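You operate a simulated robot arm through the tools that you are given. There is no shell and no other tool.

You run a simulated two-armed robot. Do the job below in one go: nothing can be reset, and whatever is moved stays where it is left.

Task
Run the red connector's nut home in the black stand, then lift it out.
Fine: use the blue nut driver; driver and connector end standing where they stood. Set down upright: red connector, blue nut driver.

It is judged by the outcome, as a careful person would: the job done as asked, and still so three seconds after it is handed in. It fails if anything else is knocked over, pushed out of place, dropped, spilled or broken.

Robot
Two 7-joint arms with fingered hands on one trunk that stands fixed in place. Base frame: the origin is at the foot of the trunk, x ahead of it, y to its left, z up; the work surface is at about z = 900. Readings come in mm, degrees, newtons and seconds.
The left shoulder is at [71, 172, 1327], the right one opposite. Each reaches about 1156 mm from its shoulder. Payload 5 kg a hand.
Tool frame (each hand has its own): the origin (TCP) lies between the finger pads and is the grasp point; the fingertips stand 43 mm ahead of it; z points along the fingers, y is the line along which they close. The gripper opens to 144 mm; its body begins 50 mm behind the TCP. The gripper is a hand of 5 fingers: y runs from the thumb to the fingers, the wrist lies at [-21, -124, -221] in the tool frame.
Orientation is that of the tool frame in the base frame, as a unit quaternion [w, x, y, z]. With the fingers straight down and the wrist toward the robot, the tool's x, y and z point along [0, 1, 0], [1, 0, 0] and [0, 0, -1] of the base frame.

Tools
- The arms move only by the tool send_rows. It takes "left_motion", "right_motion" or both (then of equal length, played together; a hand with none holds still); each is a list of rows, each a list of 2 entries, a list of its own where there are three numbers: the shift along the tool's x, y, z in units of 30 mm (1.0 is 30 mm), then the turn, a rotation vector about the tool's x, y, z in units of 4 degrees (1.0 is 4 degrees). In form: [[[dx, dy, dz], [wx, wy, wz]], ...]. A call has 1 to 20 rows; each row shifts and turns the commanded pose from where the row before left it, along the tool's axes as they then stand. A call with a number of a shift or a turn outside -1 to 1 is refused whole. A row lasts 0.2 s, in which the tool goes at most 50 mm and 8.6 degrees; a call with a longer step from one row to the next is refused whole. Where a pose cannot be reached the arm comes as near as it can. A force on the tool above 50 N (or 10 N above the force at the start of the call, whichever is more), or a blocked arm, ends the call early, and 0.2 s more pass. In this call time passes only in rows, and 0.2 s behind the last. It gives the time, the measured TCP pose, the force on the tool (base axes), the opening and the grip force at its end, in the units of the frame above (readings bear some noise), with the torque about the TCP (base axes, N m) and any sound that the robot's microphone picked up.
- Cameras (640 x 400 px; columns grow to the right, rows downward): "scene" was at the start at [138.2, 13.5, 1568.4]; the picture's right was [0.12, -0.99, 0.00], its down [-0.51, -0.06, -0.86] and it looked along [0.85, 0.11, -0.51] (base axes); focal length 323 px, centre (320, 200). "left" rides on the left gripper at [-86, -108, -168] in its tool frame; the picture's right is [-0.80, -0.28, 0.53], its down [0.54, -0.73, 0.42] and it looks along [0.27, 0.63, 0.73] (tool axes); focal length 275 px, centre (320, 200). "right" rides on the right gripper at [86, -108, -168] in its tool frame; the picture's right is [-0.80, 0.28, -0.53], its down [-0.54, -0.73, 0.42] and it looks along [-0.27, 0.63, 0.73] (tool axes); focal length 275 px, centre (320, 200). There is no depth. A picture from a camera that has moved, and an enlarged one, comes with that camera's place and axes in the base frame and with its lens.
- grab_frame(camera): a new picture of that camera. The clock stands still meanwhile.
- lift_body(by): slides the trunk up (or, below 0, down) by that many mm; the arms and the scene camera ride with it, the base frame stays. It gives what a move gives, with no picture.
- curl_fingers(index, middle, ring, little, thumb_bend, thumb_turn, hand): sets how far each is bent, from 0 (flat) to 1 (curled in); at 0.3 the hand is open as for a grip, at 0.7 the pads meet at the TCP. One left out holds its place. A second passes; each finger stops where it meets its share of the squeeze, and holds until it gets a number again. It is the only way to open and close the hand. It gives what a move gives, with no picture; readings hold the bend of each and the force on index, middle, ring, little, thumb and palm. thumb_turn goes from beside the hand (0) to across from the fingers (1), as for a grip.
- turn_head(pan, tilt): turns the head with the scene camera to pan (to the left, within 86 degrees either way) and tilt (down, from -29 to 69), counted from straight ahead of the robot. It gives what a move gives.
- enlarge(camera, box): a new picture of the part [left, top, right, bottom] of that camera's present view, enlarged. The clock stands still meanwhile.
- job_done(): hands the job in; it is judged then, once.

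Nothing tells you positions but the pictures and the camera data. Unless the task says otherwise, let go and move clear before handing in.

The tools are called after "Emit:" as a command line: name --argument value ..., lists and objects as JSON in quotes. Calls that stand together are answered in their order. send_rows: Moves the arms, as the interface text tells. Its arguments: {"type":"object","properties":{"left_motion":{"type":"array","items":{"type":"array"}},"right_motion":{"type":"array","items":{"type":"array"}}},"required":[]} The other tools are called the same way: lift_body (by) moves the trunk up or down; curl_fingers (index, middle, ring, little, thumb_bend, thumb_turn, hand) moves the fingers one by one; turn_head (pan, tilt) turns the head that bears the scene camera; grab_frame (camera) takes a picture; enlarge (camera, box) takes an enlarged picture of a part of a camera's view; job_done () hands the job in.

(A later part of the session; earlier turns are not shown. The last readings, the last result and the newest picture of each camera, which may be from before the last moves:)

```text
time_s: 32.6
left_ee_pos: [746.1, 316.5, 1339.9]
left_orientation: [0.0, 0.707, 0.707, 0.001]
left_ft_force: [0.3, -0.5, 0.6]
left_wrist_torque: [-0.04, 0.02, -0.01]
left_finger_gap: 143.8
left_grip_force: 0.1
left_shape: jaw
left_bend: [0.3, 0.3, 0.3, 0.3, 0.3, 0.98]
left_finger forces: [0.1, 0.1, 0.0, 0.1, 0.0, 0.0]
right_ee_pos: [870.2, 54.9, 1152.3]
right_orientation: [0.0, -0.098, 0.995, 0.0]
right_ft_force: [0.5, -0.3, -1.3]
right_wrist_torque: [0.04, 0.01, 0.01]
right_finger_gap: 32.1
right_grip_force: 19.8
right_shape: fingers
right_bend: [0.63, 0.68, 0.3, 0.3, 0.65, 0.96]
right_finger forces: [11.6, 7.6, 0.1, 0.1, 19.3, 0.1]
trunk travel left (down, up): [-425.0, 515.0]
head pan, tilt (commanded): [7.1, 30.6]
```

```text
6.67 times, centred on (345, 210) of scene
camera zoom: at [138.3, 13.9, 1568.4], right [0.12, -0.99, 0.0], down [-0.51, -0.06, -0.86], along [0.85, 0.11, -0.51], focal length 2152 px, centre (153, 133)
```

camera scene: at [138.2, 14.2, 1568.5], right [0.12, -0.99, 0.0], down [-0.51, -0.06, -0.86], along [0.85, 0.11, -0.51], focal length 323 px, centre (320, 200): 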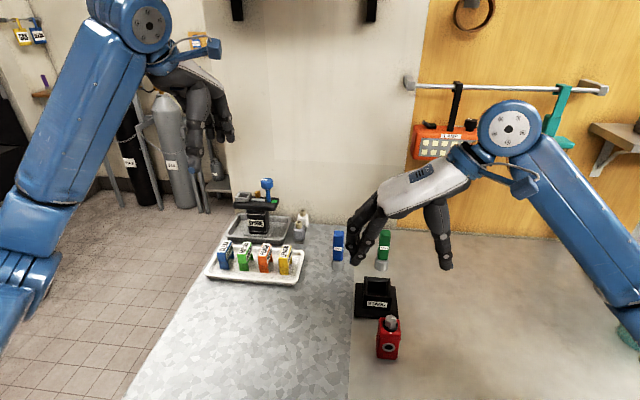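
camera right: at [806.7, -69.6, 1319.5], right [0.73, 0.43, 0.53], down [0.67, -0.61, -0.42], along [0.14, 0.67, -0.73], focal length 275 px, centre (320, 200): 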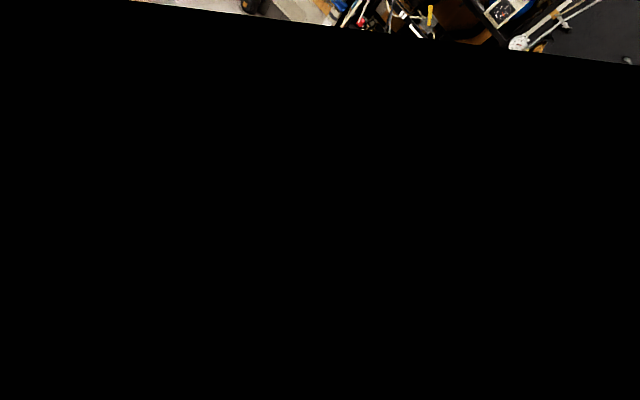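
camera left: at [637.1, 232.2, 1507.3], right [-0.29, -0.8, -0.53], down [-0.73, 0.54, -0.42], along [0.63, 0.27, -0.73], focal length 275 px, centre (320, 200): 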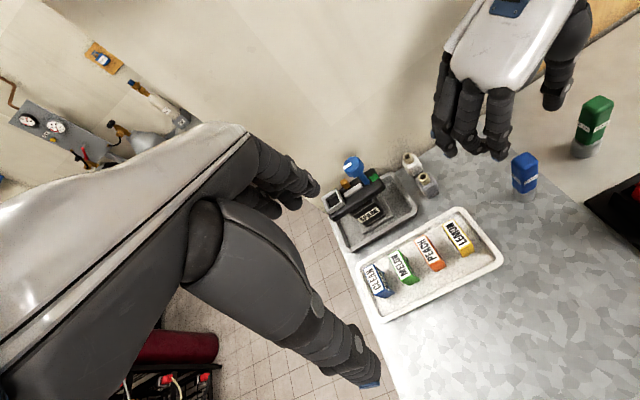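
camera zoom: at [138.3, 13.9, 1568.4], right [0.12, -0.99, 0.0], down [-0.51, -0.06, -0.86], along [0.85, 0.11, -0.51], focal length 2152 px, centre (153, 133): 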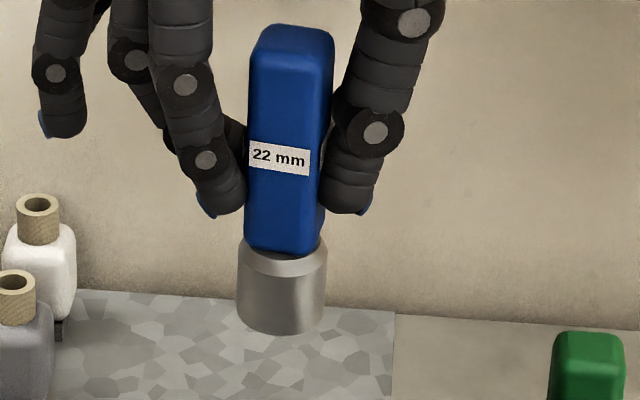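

The right camera picture is mostly blacked out, so I'll rely on the scene and left cameras. I'll turn the left hand to the side so its camera looks across at the stand.

Emit:
send_rows --left_motion '[[[0, 0, 0], [0, 0, 1]], [[0, 0, 0], [0, 0, 1]], [[0, 0, 0], [0, 0, 1]], [[0, 0, 0], [0, 0, 1]], [[0, 0, 0], [0, 0, 1]], [[0, 0, 0], [0, 0, 1]], [[0, 0, 0], [0, 0, 1]], [[0, 0, 0], [0, 0, 1]], [[0, 0, 0], [0, 0, 1]], [[0, 0, 0], [0, 0, 1]], [[0, 0, 0], [0, 0, 1]], [[0, 0, 0], [0, 0, 1]], [[0, 0, 0], [0, 0, 1]], [[0, 0, 0], [0, 0, 1]], [[0, 0, 0], [0, 0, 1]], [[0, 0, 0], [0, 0, 1]], [[0, 0, 0], [0, 0, 1]], [[0, 0, 0], [0, 0, 1]], [[0, 0, 0], [0, 0, 1]], [[0, 0, 0], [0, 0, 1]]]'

Emit:
send_rows --left_motion '[[[0, 0, 0], [0, 0, 1]], [[0, 0, 0], [0, 0, 1]], [[0, 0, 0], [0, 0, 0.5]], [[-0.378, 0.583, 0.222], [0, 0, 0]], [[-0.378, 0.583, 0.222], [0, 0, 0]], [[-0.378, 0.583, 0.222], [0, 0, 0]], [[-0.378, 0.583, 0.222], [0, 0, 0]], [[-0.378, 0.583, 0.222], [0, 0, 0]], [[-0.378, 0.583, 0.222], [0, 0, 0]]]'

Emit:
grab_frame --camera "left"

Emit:
grab_frame --camera "right"

Emit:
grab_frame --camera "scene"

```text
time_s: 36.8
left_ee_pos: [746.1, 315.1, 1338.6]
left_orientation: [0.0, 0.996, 0.086, -0.001]
left_ft_force: [-0.6, 0.6, 0.4]
left_wrist_torque: [0.04, 0.0, -0.04]
left_finger_gap: 143.7
left_grip_force: 0.0
left_shape: jaw
left_bend: [0.3, 0.3, 0.3, 0.3, 0.3, 0.98]
left_finger forces: [0.0, 0.0, 0.0, 0.0, 0.0, 0.0]
right_ee_pos: [869.8, 52.7, 1150.8]
right_orientation: [0.0, -0.098, 0.995, 0.0]
right_ft_force: [0.3, -1.2, -1.4]
right_wrist_torque: [0.0, -0.01, -0.02]
right_finger_gap: 32.3
right_grip_force: 19.1
right_shape: fingers
right_bend: [0.63, 0.68, 0.3, 0.3, 0.65, 0.96]
right_finger forces: [11.6, 7.6, 0.0, 0.0, 19.3, 0.0]
trunk travel left (down, up): [-425.0, 515.0]
head pan, tilt (commanded): [7.1, 30.6]
```

```text
time_s: 38.8
left_ee_pos: [678.1, 211.4, 1299.6]
left_orientation: [0.0, 1.0, 0.0, -0.001]
left_ft_force: [-0.5, -0.1, 0.2]
left_wrist_torque: [0.02, -0.01, 0.0]
left_finger_gap: 143.6
left_grip_force: 0.1
left_shape: jaw
left_bend: [0.3, 0.3, 0.3, 0.3, 0.3, 0.98]
left_finger forces: [0.0, 0.0, 0.0, 0.1, 0.0, 0.0]
right_ee_pos: [869.7, 52.4, 1152.6]
right_orientation: [0.001, -0.099, 0.995, 0.0]
right_ft_force: [-0.6, 0.0, -1.4]
right_wrist_torque: [0.04, -0.03, -0.01]
right_finger_gap: 32.5
right_grip_force: 19.8
right_shape: fingers
right_bend: [0.63, 0.68, 0.3, 0.3, 0.65, 0.96]
right_finger forces: [11.6, 7.7, 0.0, 0.0, 19.3, 0.1]
trunk travel left (down, up): [-425.0, 515.0]
head pan, tilt (commanded): [7.1, 30.6]
```

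```text
taken
camera left: at [591.4, 320.6, 1467.4], right [-0.8, 0.28, -0.53], down [0.54, 0.73, -0.42], along [0.27, -0.63, -0.73], focal length 275 px, centre (320, 200)
```

left: 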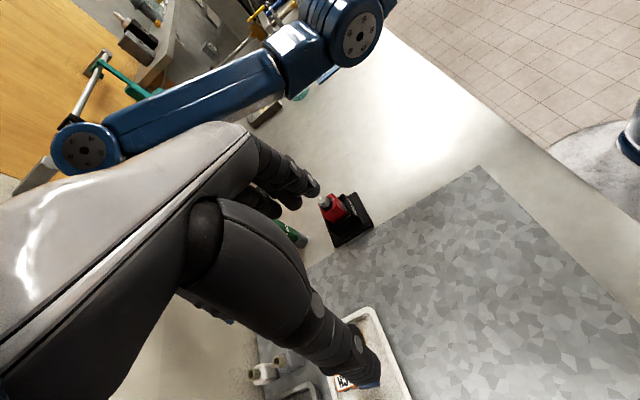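

```text
taken
camera right: at [806.8, -70.2, 1319.2], right [0.73, 0.43, 0.53], down [0.67, -0.61, -0.42], along [0.14, 0.67, -0.73], focal length 275 px, centre (320, 200)
```

right: 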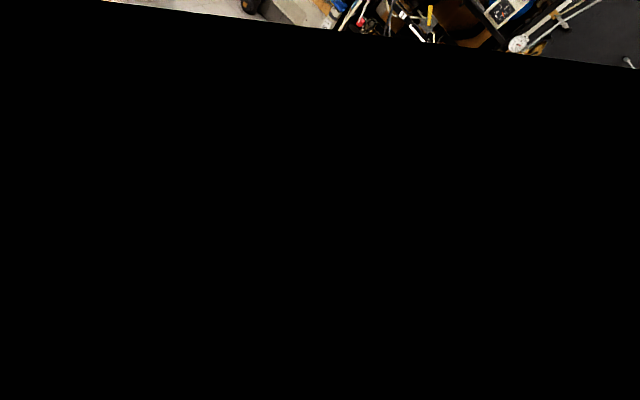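

```text
taken
camera scene: at [138.4, 13.1, 1568.4], right [0.12, -0.99, 0.0], down [-0.51, -0.06, -0.86], along [0.85, 0.11, -0.51], focal length 323 px, centre (320, 200)
```

scene: 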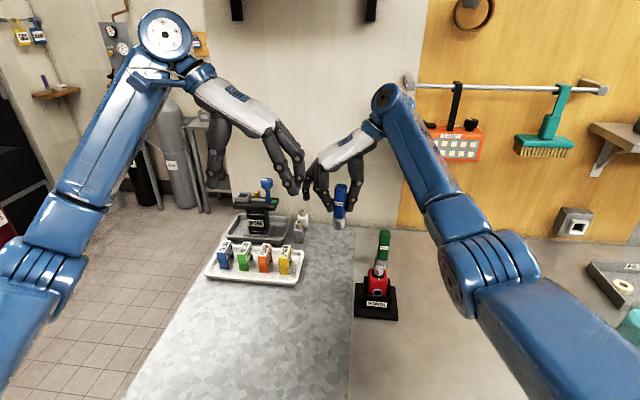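

The left view sees the stand but its own fingers crowd it. I'll shift the left hand 60 mm forward for a clearer view while the right hand carries the driver over the nut, with its bottom about 30 mm above the nut.

Emit:
send_rows --left_motion '[[[0.25, 0, 0], [0, 0, 0]], [[0.25, 0, 0], [0, 0, 0]], [[0.25, 0, 0], [0, 0, 0]], [[0.25, 0, 0], [0, 0, 0]], [[0.25, 0, 0], [0, 0, 0]], [[0.25, 0, 0], [0, 0, 0]], [[0.25, 0, 0], [0, 0, 0]], [[0.25, 0, 0], [0, 0, 0]]]' --right_motion '[[[0.4, -0.25, 0], [0, 0, 0]], [[0.6, -0.36, 0], [0, 0, 0]], [[0.65, -0.4, 0], [0, 0, 0]], [[0.65, -0.4, 0], [0, 0, 0]], [[0.65, -0.4, 0], [0, 0, 0]], [[0.65, -0.4, 0], [0, 0, 0]], [[0.6, -0.35, 0], [0, 0, 0]], [[0.4, -0.24, 0], [0, 0, 0]]]'

Emit:
grab_frame --camera "left"

Emit:
enlarge --camera "scene" --box '[335, 190, 435, 320]'

Emit:
grab_frame --camera "right"

```text
time_s: 40.6
left_ee_pos: [738.4, 208.7, 1298.5]
left_orientation: [0.0, 1.0, 0.0, 0.0]
left_ft_force: [-1.0, -0.4, -0.5]
left_wrist_torque: [-0.01, -0.03, -0.01]
left_finger_gap: 143.7
left_grip_force: 0.0
left_shape: jaw
left_bend: [0.3, 0.3, 0.3, 0.3, 0.3, 0.98]
left_finger forces: [0.0, 0.0, 0.0, 0.0, 0.0, 0.0]
right_ee_pos: [751.0, -56.7, 1151.9]
right_orientation: [0.0, -0.099, 0.995, 0.0]
right_ft_force: [0.0, 0.0, -2.2]
right_wrist_torque: [0.01, 0.0, -0.02]
right_finger_gap: 32.3
right_grip_force: 19.1
right_shape: fingers
right_bend: [0.63, 0.68, 0.3, 0.3, 0.65, 0.96]
right_finger forces: [11.5, 7.7, 0.1, 0.0, 19.2, 0.0]
trunk travel left (down, up): [-425.0, 515.0]
head pan, tilt (commanded): [7.1, 30.6]
```

```text
taken
camera left: at [651.7, 320.1, 1466.8], right [-0.8, 0.28, -0.53], down [0.54, 0.73, -0.42], along [0.27, -0.63, -0.73], focal length 275 px, centre (320, 200)
```

left: 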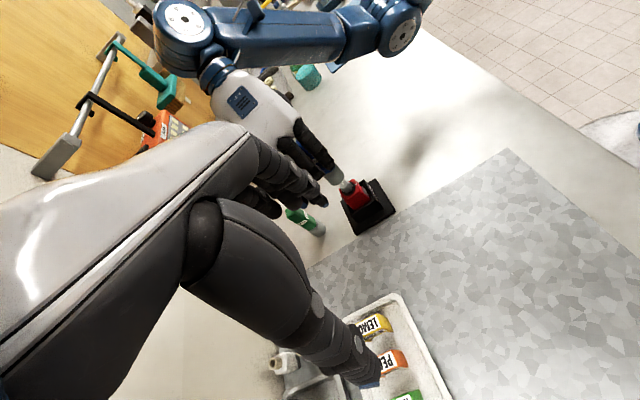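

```text
3.08 times, centred on (385, 255) of scene
camera zoom: at [138.5, 13.0, 1568.4], right [0.12, -0.99, 0.0], down [-0.51, -0.06, -0.86], along [0.85, 0.11, -0.51], focal length 993 px, centre (120, 31)
```

zoom: 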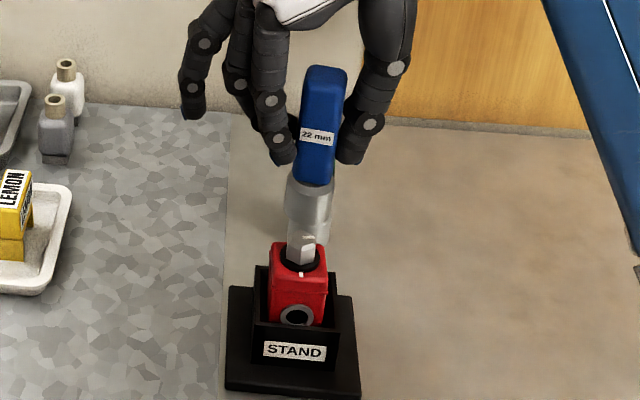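

```text
taken
camera right: at [687.7, -179.7, 1319.7], right [0.73, 0.43, 0.53], down [0.67, -0.61, -0.42], along [0.14, 0.67, -0.73], focal length 275 px, centre (320, 200)
```

right: 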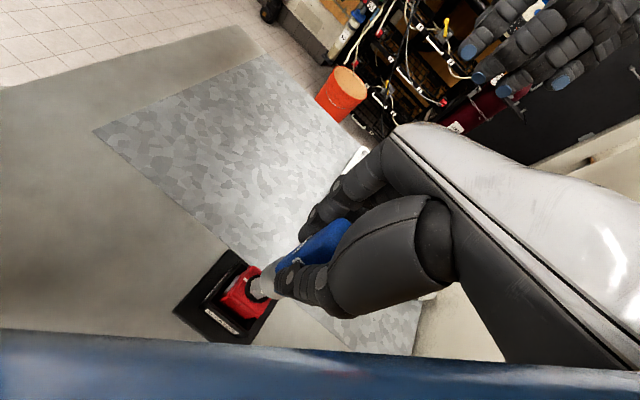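

The right camera is back; the black area was the arm's own link in front of it. I'll zoom in on the driver and nut from all three cameras.

Emit:
enlarge --camera "right" --box '[220, 230, 320, 340]'

Emit:
enlarge --camera "scene" --box '[374, 240, 414, 290]'

Emit:
enlarge --camera "left" --box '[300, 130, 400, 240]'

```text
3.64 times, centred on (270, 285) of right
camera zoom: at [687.7, -179.7, 1319.7], right [0.73, 0.43, 0.53], down [0.67, -0.61, -0.42], along [0.14, 0.67, -0.73], focal length 1001 px, centre (502, -109)
```

zoom: 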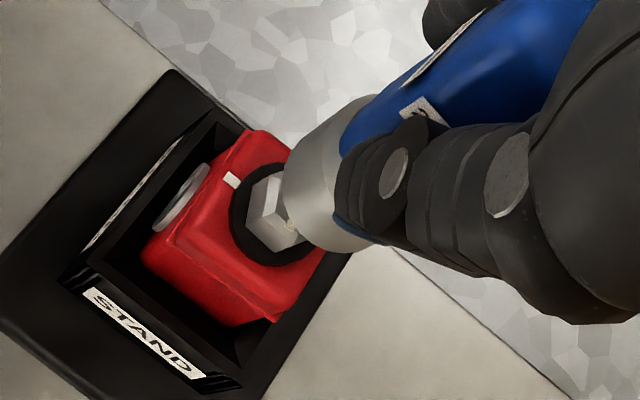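

```text
8.00 times, centred on (394, 265) of scene
camera zoom: at [138.5, 13.0, 1568.4], right [0.12, -0.99, 0.0], down [-0.51, -0.06, -0.86], along [0.85, 0.11, -0.51], focal length 2582 px, centre (-272, -320)
```

zoom: 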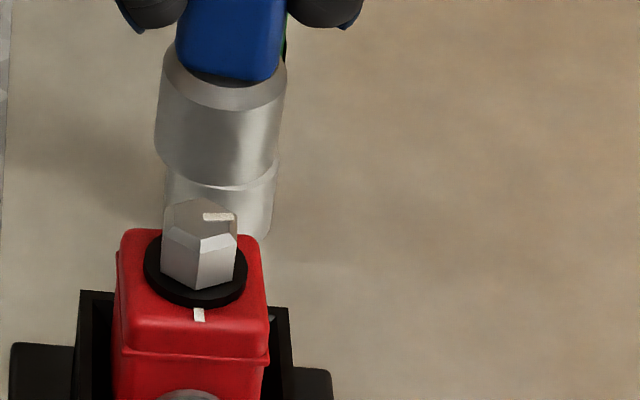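

```text
3.64 times, centred on (350, 185) of left
camera zoom: at [651.7, 320.1, 1466.8], right [-0.8, 0.28, -0.53], down [0.54, 0.73, -0.42], along [0.27, -0.63, -0.73], focal length 1001 px, centre (211, 254)
```

zoom: 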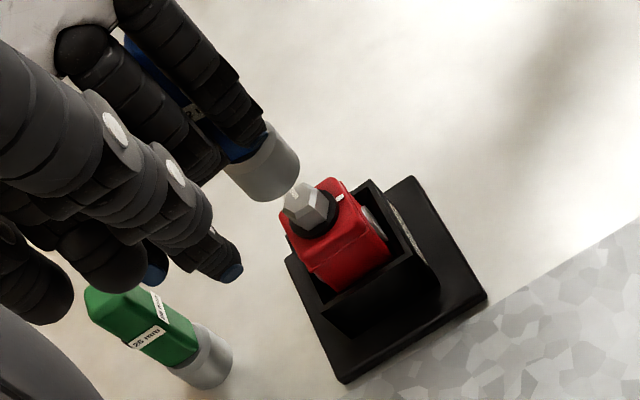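

I'll enlarge the left view further to judge the driver's fore-aft position over the nut.

Emit:
enlarge --camera "left" --box '[350, 160, 386, 200]'

Emit:
enlarge --camera "left" --box '[320, 155, 360, 205]'

Emit:
enlarge --camera "right" --box '[245, 255, 295, 310]'

```text
10.00 times, centred on (368, 180) of left
camera zoom: at [651.7, 320.1, 1466.8], right [-0.8, 0.28, -0.53], down [0.54, 0.73, -0.42], along [0.27, -0.63, -0.73], focal length 2753 px, centre (-160, 400)
```

zoom: 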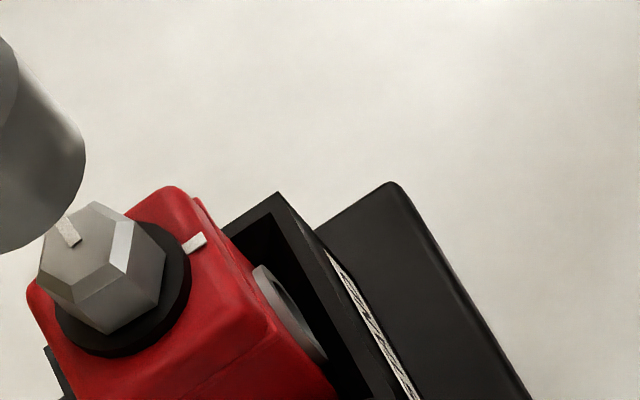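

```text
8.00 times, centred on (340, 180) of left
camera zoom: at [651.7, 320.1, 1466.8], right [-0.8, 0.28, -0.53], down [0.54, 0.73, -0.42], along [0.27, -0.63, -0.73], focal length 2202 px, centre (160, 360)
```

zoom: 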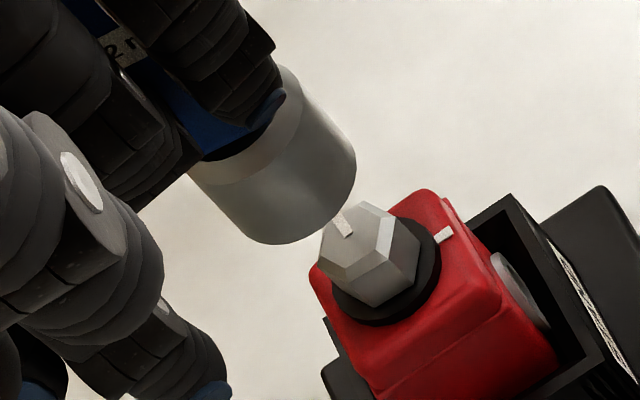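

```text
7.27 times, centred on (270, 282) of right
camera zoom: at [687.7, -179.7, 1319.7], right [0.73, 0.43, 0.53], down [0.67, -0.61, -0.42], along [0.14, 0.67, -0.73], focal length 2002 px, centre (684, -400)
```

zoom: 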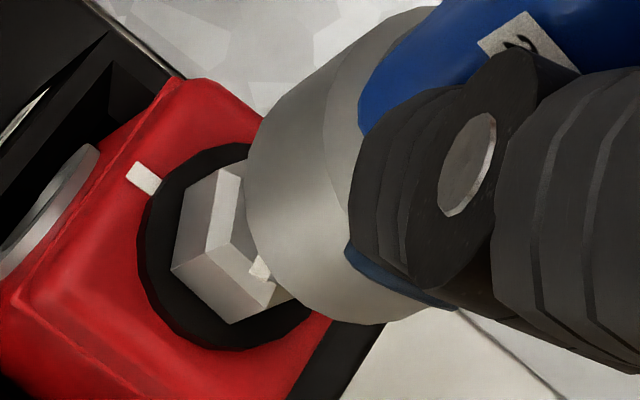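

Comparing silhouettes in all three views, the driver needs about 2 mm back and 1 mm left. I'll make that correction and lower to just above the nut.

Emit:
send_rows --right_motion '[[[0.056, 0.042, 0.2], [0, 0, 0]], [[0, 0, 0.3], [0, 0, 0]], [[0, 0, 0.3], [0, 0, 0]]]'

Emit:
enlarge --camera "right" --box '[245, 255, 295, 310]'

Emit:
enlarge --camera "scene" --box '[374, 245, 414, 295]'

Emit:
enlarge --camera "left" --box '[320, 155, 370, 205]'

```text
time_s: 41.4
left_ee_pos: [737.9, 211.4, 1298.8]
left_orientation: [0.0, 1.0, 0.0, -0.001]
left_ft_force: [-1.0, 0.3, 0.2]
left_wrist_torque: [0.02, 0.02, -0.02]
left_finger_gap: 143.7
left_grip_force: 0.1
left_shape: jaw
left_bend: [0.3, 0.3, 0.3, 0.3, 0.3, 0.98]
left_finger forces: [0.0, 0.0, 0.0, 0.0, 0.0, 0.0]
right_ee_pos: [748.0, -53.8, 1127.8]
right_orientation: [0.0, -0.099, 0.995, 0.0]
right_ft_force: [-0.2, -0.4, -0.5]
right_wrist_torque: [0.02, 0.0, -0.04]
right_finger_gap: 32.2
right_grip_force: 18.8
right_shape: fingers
right_bend: [0.63, 0.68, 0.3, 0.3, 0.65, 0.96]
right_finger forces: [11.5, 7.8, 0.1, 0.1, 19.2, 0.0]
trunk travel left (down, up): [-425.0, 515.0]
head pan, tilt (commanded): [7.1, 30.6]
```

```text
7.27 times, centred on (270, 282) of right
camera zoom: at [685.9, -177.8, 1295.7], right [0.73, 0.43, 0.53], down [0.67, -0.61, -0.42], along [0.14, 0.67, -0.73], focal length 2002 px, centre (684, -400)
```

zoom: 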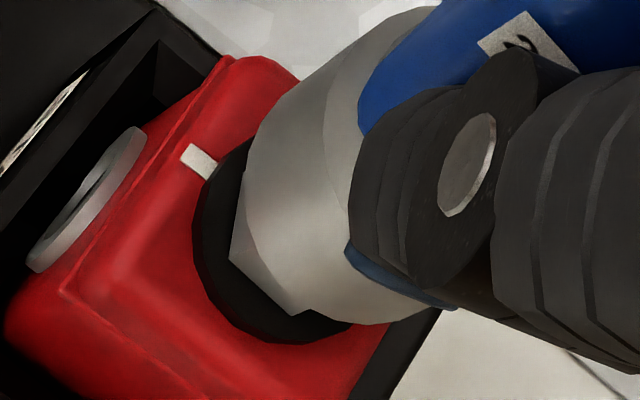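

```text
8.00 times, centred on (394, 270) of scene
camera zoom: at [138.6, 13.7, 1568.4], right [0.12, -0.99, 0.0], down [-0.51, -0.06, -0.86], along [0.85, 0.11, -0.51], focal length 2582 px, centre (-272, -360)
```

zoom: 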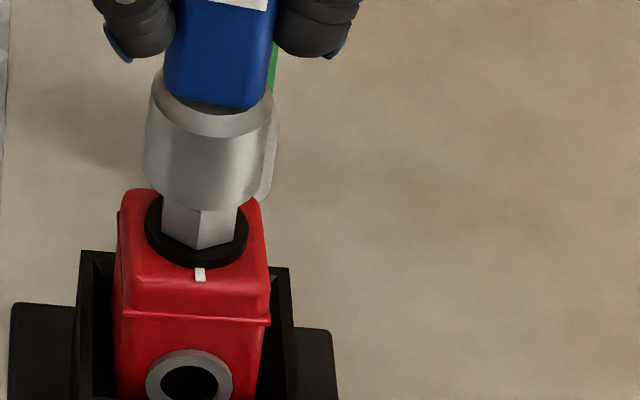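

```text
8.00 times, centred on (345, 180) of left
camera zoom: at [651.6, 320.7, 1466.7], right [-0.8, 0.28, -0.53], down [0.54, 0.73, -0.42], along [0.27, -0.63, -0.73], focal length 2202 px, centre (120, 360)
```

zoom: 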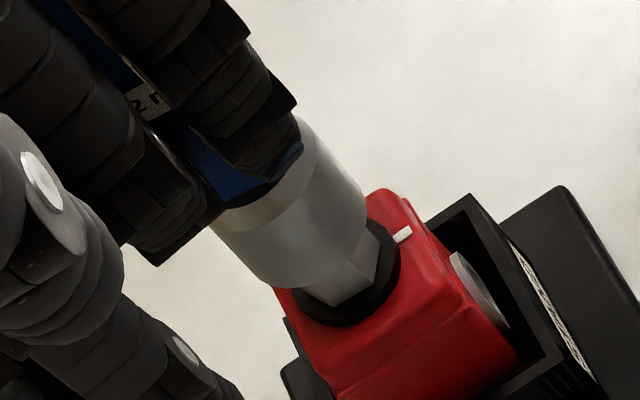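

The driver is now aligned with the nut to within about 1 mm in all views. I'll lower in small steps to feel for contact or engagement.

Emit:
send_rows --right_motion '[[[0, 0, 0.07], [0, 0, 0]], [[0, 0, 0.07], [0, 0, 0]], [[0, 0, 0.05], [0, 0, 0]], [[0, 0, 0.05], [0, 0, 0]]]'

Emit:
enlarge --camera "scene" --box '[374, 245, 414, 295]'

Emit:
enlarge --camera "left" --box '[320, 155, 370, 205]'

```text
time_s: 42.4
left_ee_pos: [737.0, 211.0, 1298.6]
left_orientation: [0.0, 1.0, 0.001, -0.001]
left_ft_force: [-0.7, 0.0, -0.8]
left_wrist_torque: [0.0, 0.0, 0.02]
left_finger_gap: 143.6
left_grip_force: 0.1
left_shape: jaw
left_bend: [0.3, 0.3, 0.3, 0.3, 0.3, 0.98]
left_finger forces: [0.1, 0.0, 0.0, 0.1, 0.0, 0.0]
right_ee_pos: [750.7, -54.8, 1121.2]
right_orientation: [0.0, -0.098, 0.995, 0.0]
right_ft_force: [-0.1, 0.4, -1.9]
right_wrist_torque: [0.0, 0.0, 0.0]
right_finger_gap: 32.6
right_grip_force: 19.6
right_shape: fingers
right_bend: [0.63, 0.68, 0.3, 0.3, 0.65, 0.96]
right_finger forces: [11.4, 7.7, 0.0, 0.1, 19.3, 0.0]
trunk travel left (down, up): [-425.0, 515.0]
head pan, tilt (commanded): [7.1, 30.6]
```

```text
8.00 times, centred on (394, 270) of scene
camera zoom: at [138.5, 13.5, 1568.4], right [0.12, -0.99, 0.0], down [-0.51, -0.06, -0.86], along [0.85, 0.11, -0.51], focal length 2582 px, centre (-272, -360)
```

zoom: 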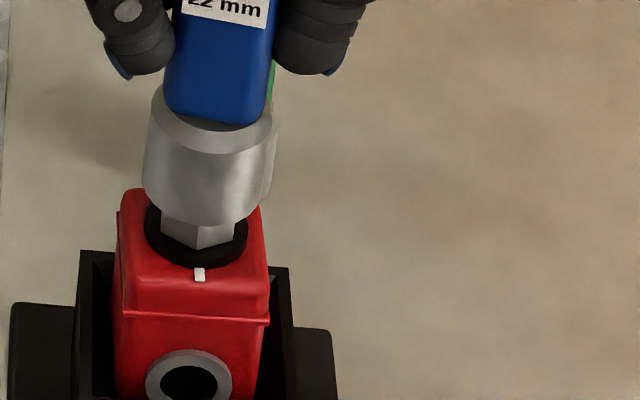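

```text
8.00 times, centred on (345, 180) of left
camera zoom: at [651.6, 320.5, 1466.8], right [-0.8, 0.28, -0.53], down [0.54, 0.73, -0.42], along [0.27, -0.63, -0.73], focal length 2202 px, centre (120, 360)
```

zoom: 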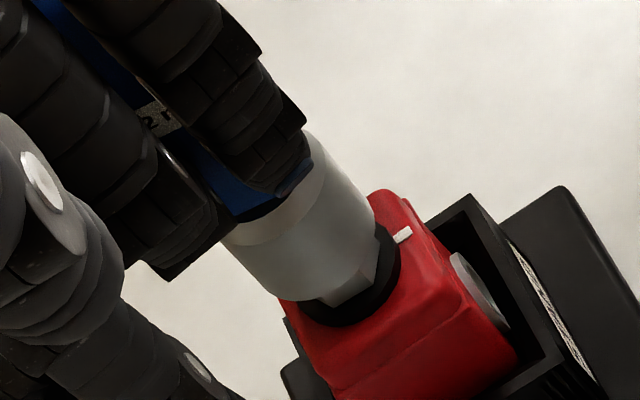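

No contact yet, with the socket's bottom near the nut's top. I'll continue lowering in 1.2 mm steps.

Emit:
send_rows --right_motion '[[[0, 0, 0.04], [0, 0, 0]], [[0, 0, 0.04], [0, 0, 0]], [[0, 0, 0.04], [0, 0, 0]], [[0, 0, 0.04], [0, 0, 0]]]'

Emit:
enlarge --camera "scene" --box '[374, 245, 414, 295]'

Emit:
enlarge --camera "left" --box '[320, 155, 370, 205]'

```text
time_s: 43.4
left_ee_pos: [738.6, 210.7, 1298.2]
left_orientation: [0.0, 1.0, 0.0, -0.001]
left_ft_force: [0.8, -1.1, 0.4]
left_wrist_torque: [-0.03, 0.0, 0.0]
left_finger_gap: 143.4
left_grip_force: 0.1
left_shape: jaw
left_bend: [0.3, 0.3, 0.3, 0.3, 0.3, 0.98]
left_finger forces: [0.0, 0.1, 0.1, 0.1, 0.0, 0.0]
right_ee_pos: [750.2, -54.0, 1117.1]
right_orientation: [0.0, -0.097, 0.995, 0.0]
right_ft_force: [0.3, -0.4, -2.3]
right_wrist_torque: [0.02, -0.02, 0.04]
right_finger_gap: 32.4
right_grip_force: 19.5
right_shape: fingers
right_bend: [0.63, 0.68, 0.3, 0.3, 0.65, 0.96]
right_finger forces: [11.5, 7.8, 0.0, 0.0, 19.4, 0.0]
trunk travel left (down, up): [-425.0, 515.0]
head pan, tilt (commanded): [7.1, 30.6]
```

```text
8.00 times, centred on (394, 270) of scene
camera zoom: at [138.5, 13.5, 1568.4], right [0.12, -0.99, 0.0], down [-0.51, -0.06, -0.86], along [0.85, 0.11, -0.51], focal length 2582 px, centre (-272, -360)
```

zoom: 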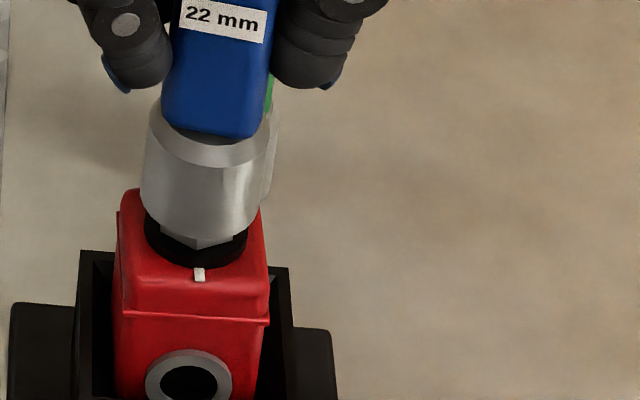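

```text
8.00 times, centred on (345, 180) of left
camera zoom: at [651.5, 320.5, 1466.8], right [-0.8, 0.28, -0.53], down [0.54, 0.73, -0.42], along [0.27, -0.63, -0.73], focal length 2202 px, centre (120, 360)
```

zoom: 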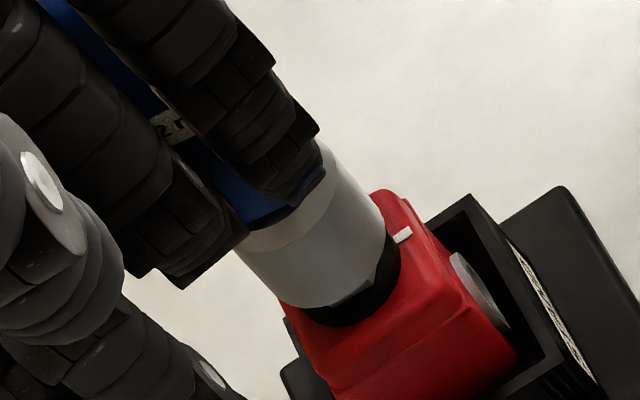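

Still no resistance, and the socket seems to be starting over the nut. I'll continue down.

Emit:
send_rows --right_motion '[[[0, 0, 0.05], [0, 0, 0]], [[0, 0, 0.05], [0, 0, 0]], [[0, 0, 0.05], [0, 0, 0]], [[0, 0, 0.05], [0, 0, 0]]]'

Emit:
enlarge --camera "scene" --box '[374, 245, 414, 295]'

Emit:
enlarge --camera "left" --box '[320, 155, 370, 205]'

```text
time_s: 44.4
left_ee_pos: [737.3, 210.6, 1298.0]
left_orientation: [0.0, 1.0, 0.0, 0.0]
left_ft_force: [0.7, 0.4, 0.2]
left_wrist_torque: [0.0, -0.03, 0.0]
left_finger_gap: 143.9
left_grip_force: 0.1
left_shape: jaw
left_bend: [0.3, 0.3, 0.3, 0.3, 0.3, 0.98]
left_finger forces: [0.0, 0.0, 0.0, 0.0, 0.0, 0.0]
right_ee_pos: [748.9, -55.0, 1110.4]
right_orientation: [0.0, -0.097, 0.995, 0.0]
right_ft_force: [0.4, -0.1, -1.1]
right_wrist_torque: [0.06, -0.04, -0.02]
right_finger_gap: 32.3
right_grip_force: 19.4
right_shape: fingers
right_bend: [0.63, 0.68, 0.3, 0.3, 0.65, 0.96]
right_finger forces: [11.5, 8.0, 0.1, 0.0, 19.3, 0.0]
trunk travel left (down, up): [-425.0, 515.0]
head pan, tilt (commanded): [7.1, 30.6]
```

```text
8.00 times, centred on (394, 270) of scene
camera zoom: at [138.5, 13.5, 1568.4], right [0.12, -0.99, 0.0], down [-0.51, -0.06, -0.86], along [0.85, 0.11, -0.51], focal length 2582 px, centre (-272, -360)
```

zoom: 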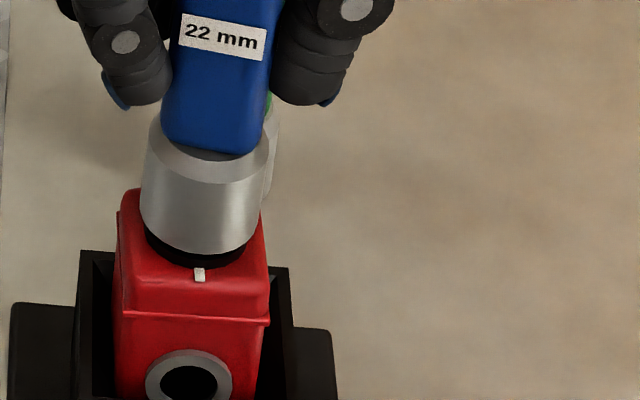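

```text
8.00 times, centred on (345, 180) of left
camera zoom: at [651.6, 320.5, 1466.8], right [-0.8, 0.28, -0.53], down [0.54, 0.73, -0.42], along [0.27, -0.63, -0.73], focal length 2202 px, centre (120, 360)
```

zoom: 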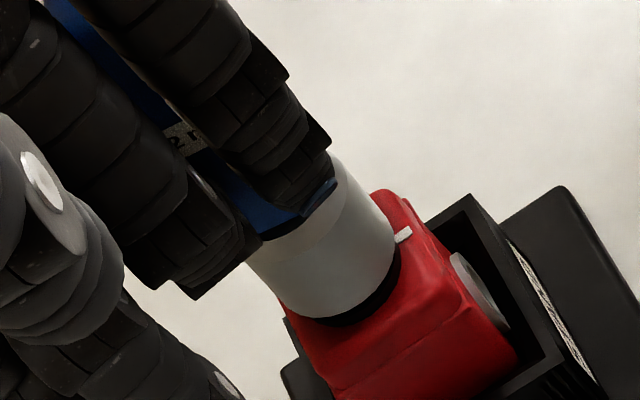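

The socket is sliding over the nut freely, so the hex lines up. I'll keep lowering until it seats.

Emit:
send_rows --right_motion '[[[0, 0, 0.05], [0, 0, 0]], [[0, 0, 0.05], [0, 0, 0]], [[0, 0, 0.05], [0, 0, 0]], [[0, 0, 0.05], [0, 0, 0]]]'

Emit:
enlarge --camera "scene" --box '[374, 245, 414, 295]'

Emit:
enlarge --camera "left" --box '[320, 155, 370, 205]'

```text
time_s: 45.4
left_ee_pos: [736.6, 210.0, 1299.7]
left_orientation: [0.0, 1.0, -0.001, 0.0]
left_ft_force: [-0.2, 0.0, 0.1]
left_wrist_torque: [-0.02, 0.0, 0.04]
left_finger_gap: 143.6
left_grip_force: 0.1
left_shape: jaw
left_bend: [0.3, 0.3, 0.3, 0.3, 0.3, 0.98]
left_finger forces: [0.0, 0.0, 0.0, 0.0, 0.1, 0.0]
right_ee_pos: [749.3, -54.7, 1106.0]
right_orientation: [0.003, -0.097, 0.995, 0.0]
right_ft_force: [0.6, 0.7, 16.2]
right_wrist_torque: [-0.06, 0.06, 0.0]
right_finger_gap: 32.0
right_grip_force: 22.0
right_shape: fingers
right_bend: [0.63, 0.68, 0.3, 0.3, 0.65, 0.96]
right_finger forces: [13.0, 9.3, 0.0, 0.0, 21.8, 0.0]
trunk travel left (down, up): [-425.0, 515.0]
head pan, tilt (commanded): [7.1, 30.6]
```

```text
8.00 times, centred on (394, 270) of scene
camera zoom: at [136.5, 13.7, 1568.9], right [0.12, -0.99, 0.0], down [-0.5, -0.06, -0.86], along [0.85, 0.11, -0.51], focal length 2582 px, centre (-272, -360)
```

zoom: 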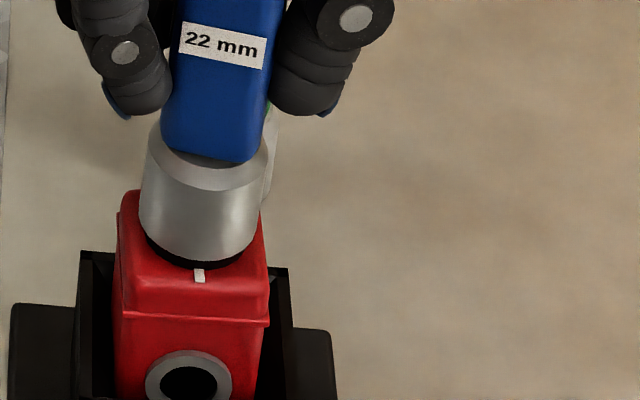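

```text
8.00 times, centred on (345, 180) of left
camera zoom: at [649.7, 320.7, 1467.9], right [-0.8, 0.28, -0.53], down [0.54, 0.73, -0.42], along [0.27, -0.63, -0.73], focal length 2202 px, centre (120, 360)
```

zoom: 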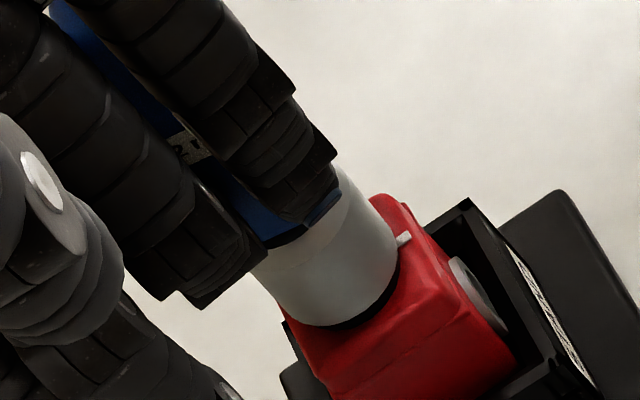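

Contact at 16 N with the socket about 14 mm over the nut, so it's seated. I'll turn clockwise 12° about the driver's axis as a test and watch torque and sound.

Emit:
send_rows --right_motion '[[[-0.007, 0.005, -0.02], [0, 0, 1]], [[-0.007, 0.005, 0], [0, 0, 1]], [[-0.007, 0.005, 0], [0, 0, 1]]]'

Emit:
enlarge --camera "scene" --box '[364, 225, 424, 295]'

Emit:
enlarge --camera "left" --box '[310, 145, 370, 205]'

```text
time_s: 46.2
left_ee_pos: [735.2, 210.5, 1299.1]
left_orientation: [0.0, 1.0, 0.0, 0.0]
left_ft_force: [0.3, -0.4, -0.1]
left_wrist_torque: [-0.01, 0.0, -0.01]
left_finger_gap: 143.6
left_grip_force: 0.1
left_shape: jaw
left_bend: [0.3, 0.3, 0.3, 0.3, 0.3, 0.98]
left_finger forces: [0.0, 0.0, 0.1, 0.0, 0.0, 0.0]
right_ee_pos: [749.5, -54.0, 1106.2]
right_orientation: [0.001, 0.007, 1.0, 0.001]
right_ft_force: [2.0, -1.9, 21.3]
right_wrist_torque: [-0.09, 0.05, 0.0]
right_finger_gap: 32.1
right_grip_force: 22.7
right_shape: fingers
right_bend: [0.63, 0.68, 0.3, 0.3, 0.65, 0.96]
right_finger forces: [12.9, 10.0, 0.1, 0.1, 22.4, 0.1]
trunk travel left (down, up): [-425.0, 515.0]
head pan, tilt (commanded): [7.1, 30.6]
```

```text
5.71 times, centred on (394, 260) of scene
camera zoom: at [136.0, 13.4, 1568.7], right [0.12, -0.99, 0.0], down [-0.5, -0.06, -0.86], along [0.85, 0.11, -0.51], focal length 1844 px, centre (-103, -143)
```

zoom: 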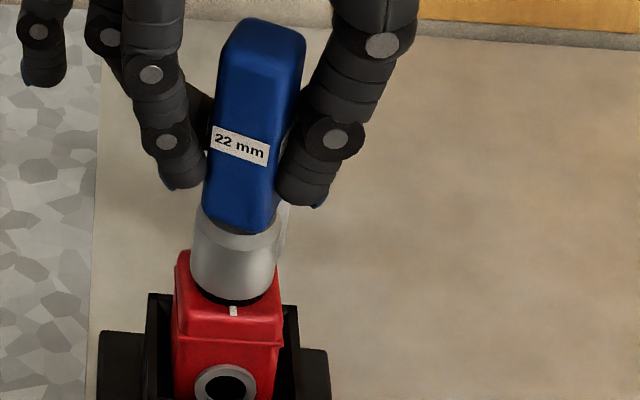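

```text
6.67 times, centred on (340, 175) of left
camera zoom: at [649.2, 320.4, 1468.0], right [-0.8, 0.28, -0.53], down [0.54, 0.73, -0.42], along [0.27, -0.63, -0.73], focal length 1835 px, centre (187, 367)
```

zoom: 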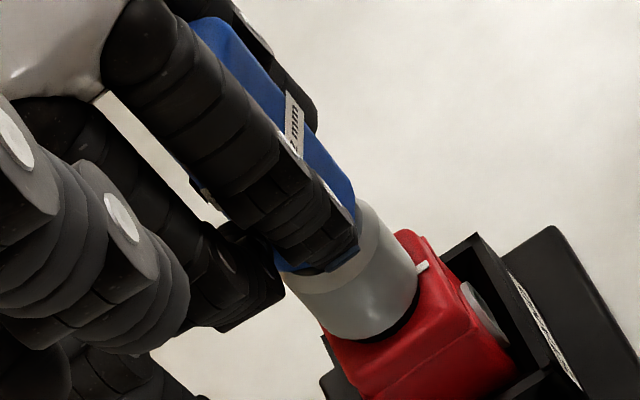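

The torque reads about zero after 12°, so it's either slack or a freely running nut. I'll continue clockwise another 24°.

Emit:
send_rows --right_motion '[[[-0.007, 0.005, 0], [0, 0, 1]], [[-0.007, 0.005, 0], [0, 0, 1]], [[-0.007, 0.005, 0], [0, 0, 1]], [[-0.007, 0.005, 0], [0, 0, 1]], [[-0.007, 0.005, 0], [0, 0, 1]], [[-0.007, 0.005, 0], [0, 0, 1]]]'

Emit:
enlarge --camera "scene" --box '[364, 225, 424, 295]'

Emit:
enlarge --camera "left" --box '[310, 145, 370, 205]'

```text
time_s: 47.6
left_ee_pos: [735.0, 211.5, 1300.1]
left_orientation: [0.001, 1.0, 0.001, 0.0]
left_ft_force: [0.6, 0.9, 0.1]
left_wrist_torque: [-0.02, 0.02, 0.01]
left_finger_gap: 143.7
left_grip_force: 0.0
left_shape: jaw
left_bend: [0.3, 0.3, 0.3, 0.3, 0.3, 0.98]
left_finger forces: [0.0, 0.1, 0.0, 0.0, 0.1, 0.0]
right_ee_pos: [749.2, -53.5, 1105.8]
right_orientation: [0.001, 0.216, 0.976, 0.001]
right_ft_force: [1.6, -1.7, 23.4]
right_wrist_torque: [-0.03, 0.02, 0.08]
right_finger_gap: 32.3
right_grip_force: 23.3
right_shape: fingers
right_bend: [0.63, 0.71, 0.3, 0.3, 0.65, 0.96]
right_finger forces: [13.0, 11.1, 0.0, 0.0, 22.6, 0.0]
trunk travel left (down, up): [-425.0, 515.0]
head pan, tilt (commanded): [7.1, 30.6]
```

```text
5.71 times, centred on (394, 260) of scene
camera zoom: at [135.6, 13.4, 1568.7], right [0.12, -0.99, 0.0], down [-0.5, -0.06, -0.86], along [0.85, 0.11, -0.51], focal length 1844 px, centre (-103, -143)
```

zoom: 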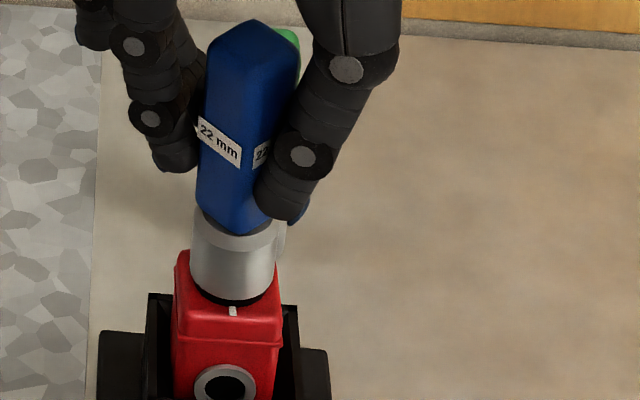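

```text
6.67 times, centred on (340, 175) of left
camera zoom: at [648.8, 320.4, 1468.2], right [-0.8, 0.28, -0.54], down [0.54, 0.73, -0.42], along [0.27, -0.63, -0.73], focal length 1835 px, centre (187, 367)
```

zoom: 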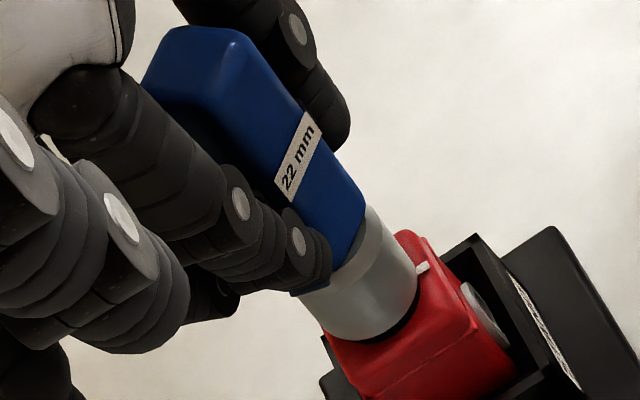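

Torque is now 0.08 N·m resisting and the handle turns with the hand. I'll continue clockwise another 24°.

Emit:
send_rows --right_motion '[[[-0.007, 0.005, -0.02], [0, 0, 1]], [[-0.007, 0.005, 0], [0, 0, 1]], [[-0.007, 0.005, 0], [0, 0, 1]], [[-0.007, 0.005, 0], [0, 0, 1]], [[-0.007, 0.005, 0], [0, 0, 1]], [[-0.007, 0.005, 0], [0, 0, 1]]]'

Emit:
enlarge --camera "scene" --box '[364, 225, 424, 295]'

Emit:
enlarge --camera "left" --box '[310, 145, 370, 205]'

```text
time_s: 49.0
left_ee_pos: [737.3, 212.0, 1301.2]
left_orientation: [0.0, 1.0, 0.0, -0.001]
left_ft_force: [0.3, 0.2, -0.1]
left_wrist_torque: [0.04, 0.01, 0.03]
left_finger_gap: 143.6
left_grip_force: 0.1
left_shape: jaw
left_bend: [0.3, 0.3, 0.3, 0.3, 0.3, 0.98]
left_finger forces: [0.0, 0.0, 0.0, 0.0, 0.1, 0.0]
right_ee_pos: [751.5, -53.9, 1105.8]
right_orientation: [0.002, 0.414, 0.91, 0.001]
right_ft_force: [0.8, -0.2, 19.5]
right_wrist_torque: [0.02, 0.0, 0.08]
right_finger_gap: 32.3
right_grip_force: 23.1
right_shape: fingers
right_bend: [0.63, 0.71, 0.3, 0.3, 0.65, 0.96]
right_finger forces: [12.9, 11.0, 0.0, 0.1, 22.0, 0.0]
trunk travel left (down, up): [-425.0, 515.0]
head pan, tilt (commanded): [7.1, 30.6]
```

```text
5.71 times, centred on (394, 260) of scene
camera zoom: at [136.2, 13.6, 1568.6], right [0.12, -0.99, 0.0], down [-0.5, -0.06, -0.86], along [0.85, 0.11, -0.51], focal length 1844 px, centre (-103, -143)
```

zoom: 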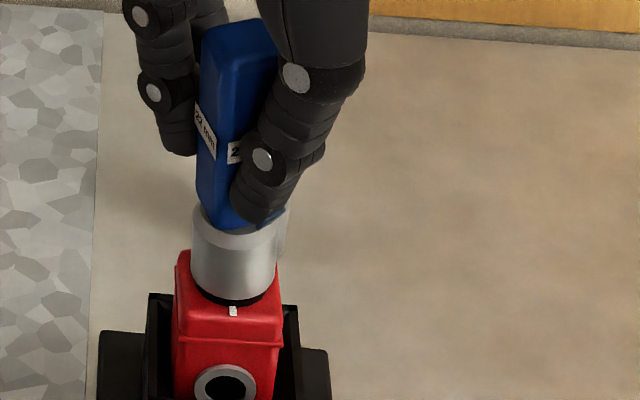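

```text
6.67 times, centred on (340, 175) of left
camera zoom: at [649.4, 320.6, 1467.8], right [-0.8, 0.28, -0.53], down [0.54, 0.73, -0.42], along [0.27, -0.63, -0.73], focal length 1835 px, centre (187, 367)
```

zoom: 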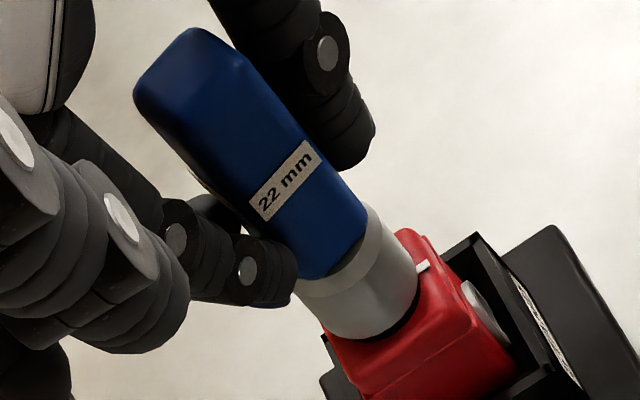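

Steady 0.08 N·m over 60° of turn and the connector body isn't moving. I'll keep turning clockwise and watch for the torque to rise.

Emit:
send_rows --right_motion '[[[-0.007, 0.005, 0], [0, 0, 1]], [[-0.007, 0.005, 0], [0, 0, 1]], [[-0.007, 0.005, 0], [0, 0, 1]], [[-0.007, 0.005, 0], [0, 0, 1]], [[-0.007, 0.005, 0], [0, 0, 1]], [[-0.007, 0.005, 0], [0, 0, 1]]]'

Emit:
enlarge --camera "scene" --box '[364, 225, 424, 295]'

Emit:
enlarge --camera "left" --box '[310, 145, 370, 205]'

```text
time_s: 50.4
left_ee_pos: [736.2, 210.8, 1299.3]
left_orientation: [0.0, 1.0, 0.0, 0.001]
left_ft_force: [0.0, -0.3, -0.2]
left_wrist_torque: [-0.02, -0.03, 0.03]
left_finger_gap: 143.5
left_grip_force: 0.0
left_shape: jaw
left_bend: [0.3, 0.3, 0.3, 0.3, 0.3, 0.98]
left_finger forces: [0.1, 0.0, 0.0, 0.0, 0.0, 0.1]
right_ee_pos: [752.2, -55.7, 1105.9]
right_orientation: [0.001, 0.594, 0.804, 0.0]
right_ft_force: [2.2, -1.1, 21.2]
right_wrist_torque: [0.0, -0.11, 0.03]
right_finger_gap: 32.5
right_grip_force: 23.7
right_shape: fingers
right_bend: [0.63, 0.71, 0.3, 0.3, 0.65, 0.96]
right_finger forces: [13.6, 11.7, 0.0, 0.1, 21.4, 0.1]
trunk travel left (down, up): [-425.0, 515.0]
head pan, tilt (commanded): [7.1, 30.6]
```

```text
5.71 times, centred on (394, 260) of scene
camera zoom: at [136.3, 13.9, 1568.7], right [0.12, -0.99, 0.0], down [-0.5, -0.06, -0.86], along [0.85, 0.11, -0.51], focal length 1844 px, centre (-103, -143)
```

zoom: 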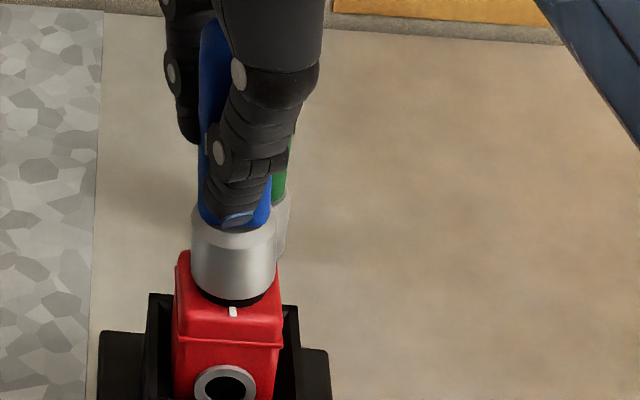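

```text
6.67 times, centred on (340, 175) of left
camera zoom: at [649.5, 320.8, 1467.7], right [-0.8, 0.28, -0.53], down [0.54, 0.73, -0.42], along [0.27, -0.63, -0.73], focal length 1835 px, centre (187, 367)
```

zoom: 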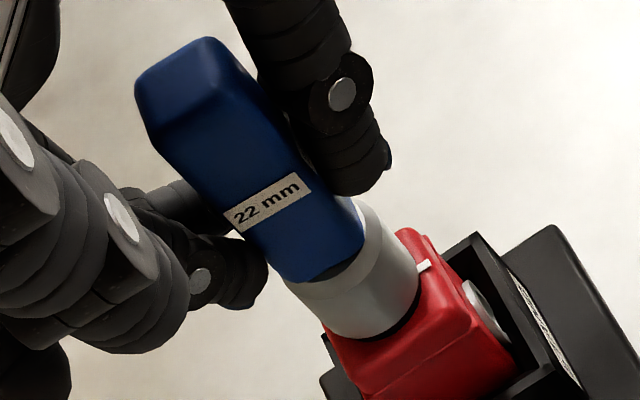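

84° turned with no hard stop yet. I'll continue another 24°.

Emit:
send_rows --right_motion '[[[-0.007, 0.005, 0], [0, 0, 1]], [[-0.007, 0.005, 0], [0, 0, 1]], [[-0.007, 0.005, 0], [0, 0, 1]], [[-0.007, 0.005, 0], [0, 0, 1]], [[-0.007, 0.005, 0], [0, 0, 1]], [[-0.007, 0.005, 0], [0, 0, 1]]]'

Emit:
enlarge --camera "scene" --box '[364, 225, 424, 295]'

Emit:
enlarge --camera "left" --box '[310, 145, 370, 205]'

```text
time_s: 51.8
left_ee_pos: [736.1, 211.9, 1300.6]
left_orientation: [0.0, 1.0, 0.0, 0.0]
left_ft_force: [0.2, 0.4, 1.1]
left_wrist_torque: [-0.03, 0.0, 0.01]
left_finger_gap: 143.7
left_grip_force: 0.0
left_shape: jaw
left_bend: [0.3, 0.3, 0.3, 0.3, 0.3, 0.98]
left_finger forces: [0.0, 0.1, 0.0, 0.0, 0.1, 0.1]
right_ee_pos: [751.6, -55.6, 1106.5]
right_orientation: [0.0, 0.748, 0.664, 0.001]
right_ft_force: [-2.0, -2.2, 19.7]
right_wrist_torque: [-0.01, 0.17, 0.24]
right_finger_gap: 32.0
right_grip_force: 22.2
right_shape: fingers
right_bend: [0.63, 0.67, 0.3, 0.3, 0.65, 0.97]
right_finger forces: [8.7, 13.8, 0.0, 0.0, 22.4, 0.1]
trunk travel left (down, up): [-425.0, 515.0]
head pan, tilt (commanded): [7.1, 30.6]
```

```text
5.71 times, centred on (394, 260) of scene
camera zoom: at [136.0, 13.7, 1568.7], right [0.12, -0.99, 0.0], down [-0.5, -0.06, -0.86], along [0.85, 0.11, -0.51], focal length 1844 px, centre (-103, -143)
```

zoom: 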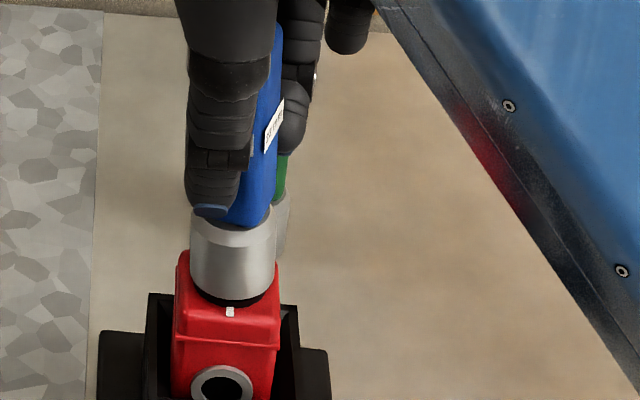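

```text
6.67 times, centred on (340, 175) of left
camera zoom: at [649.3, 320.6, 1467.9], right [-0.8, 0.28, -0.53], down [0.54, 0.72, -0.42], along [0.27, -0.63, -0.73], focal length 1835 px, centre (187, 367)
```

zoom: 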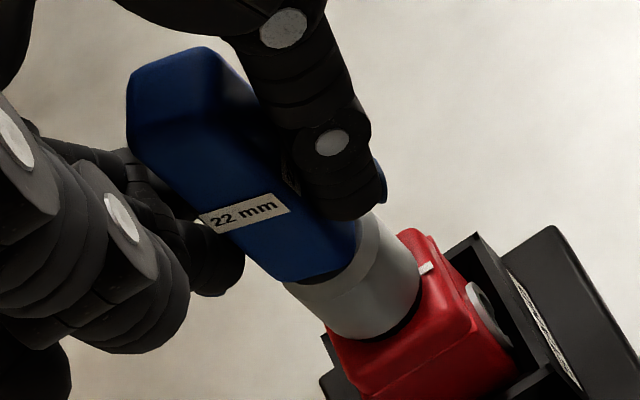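

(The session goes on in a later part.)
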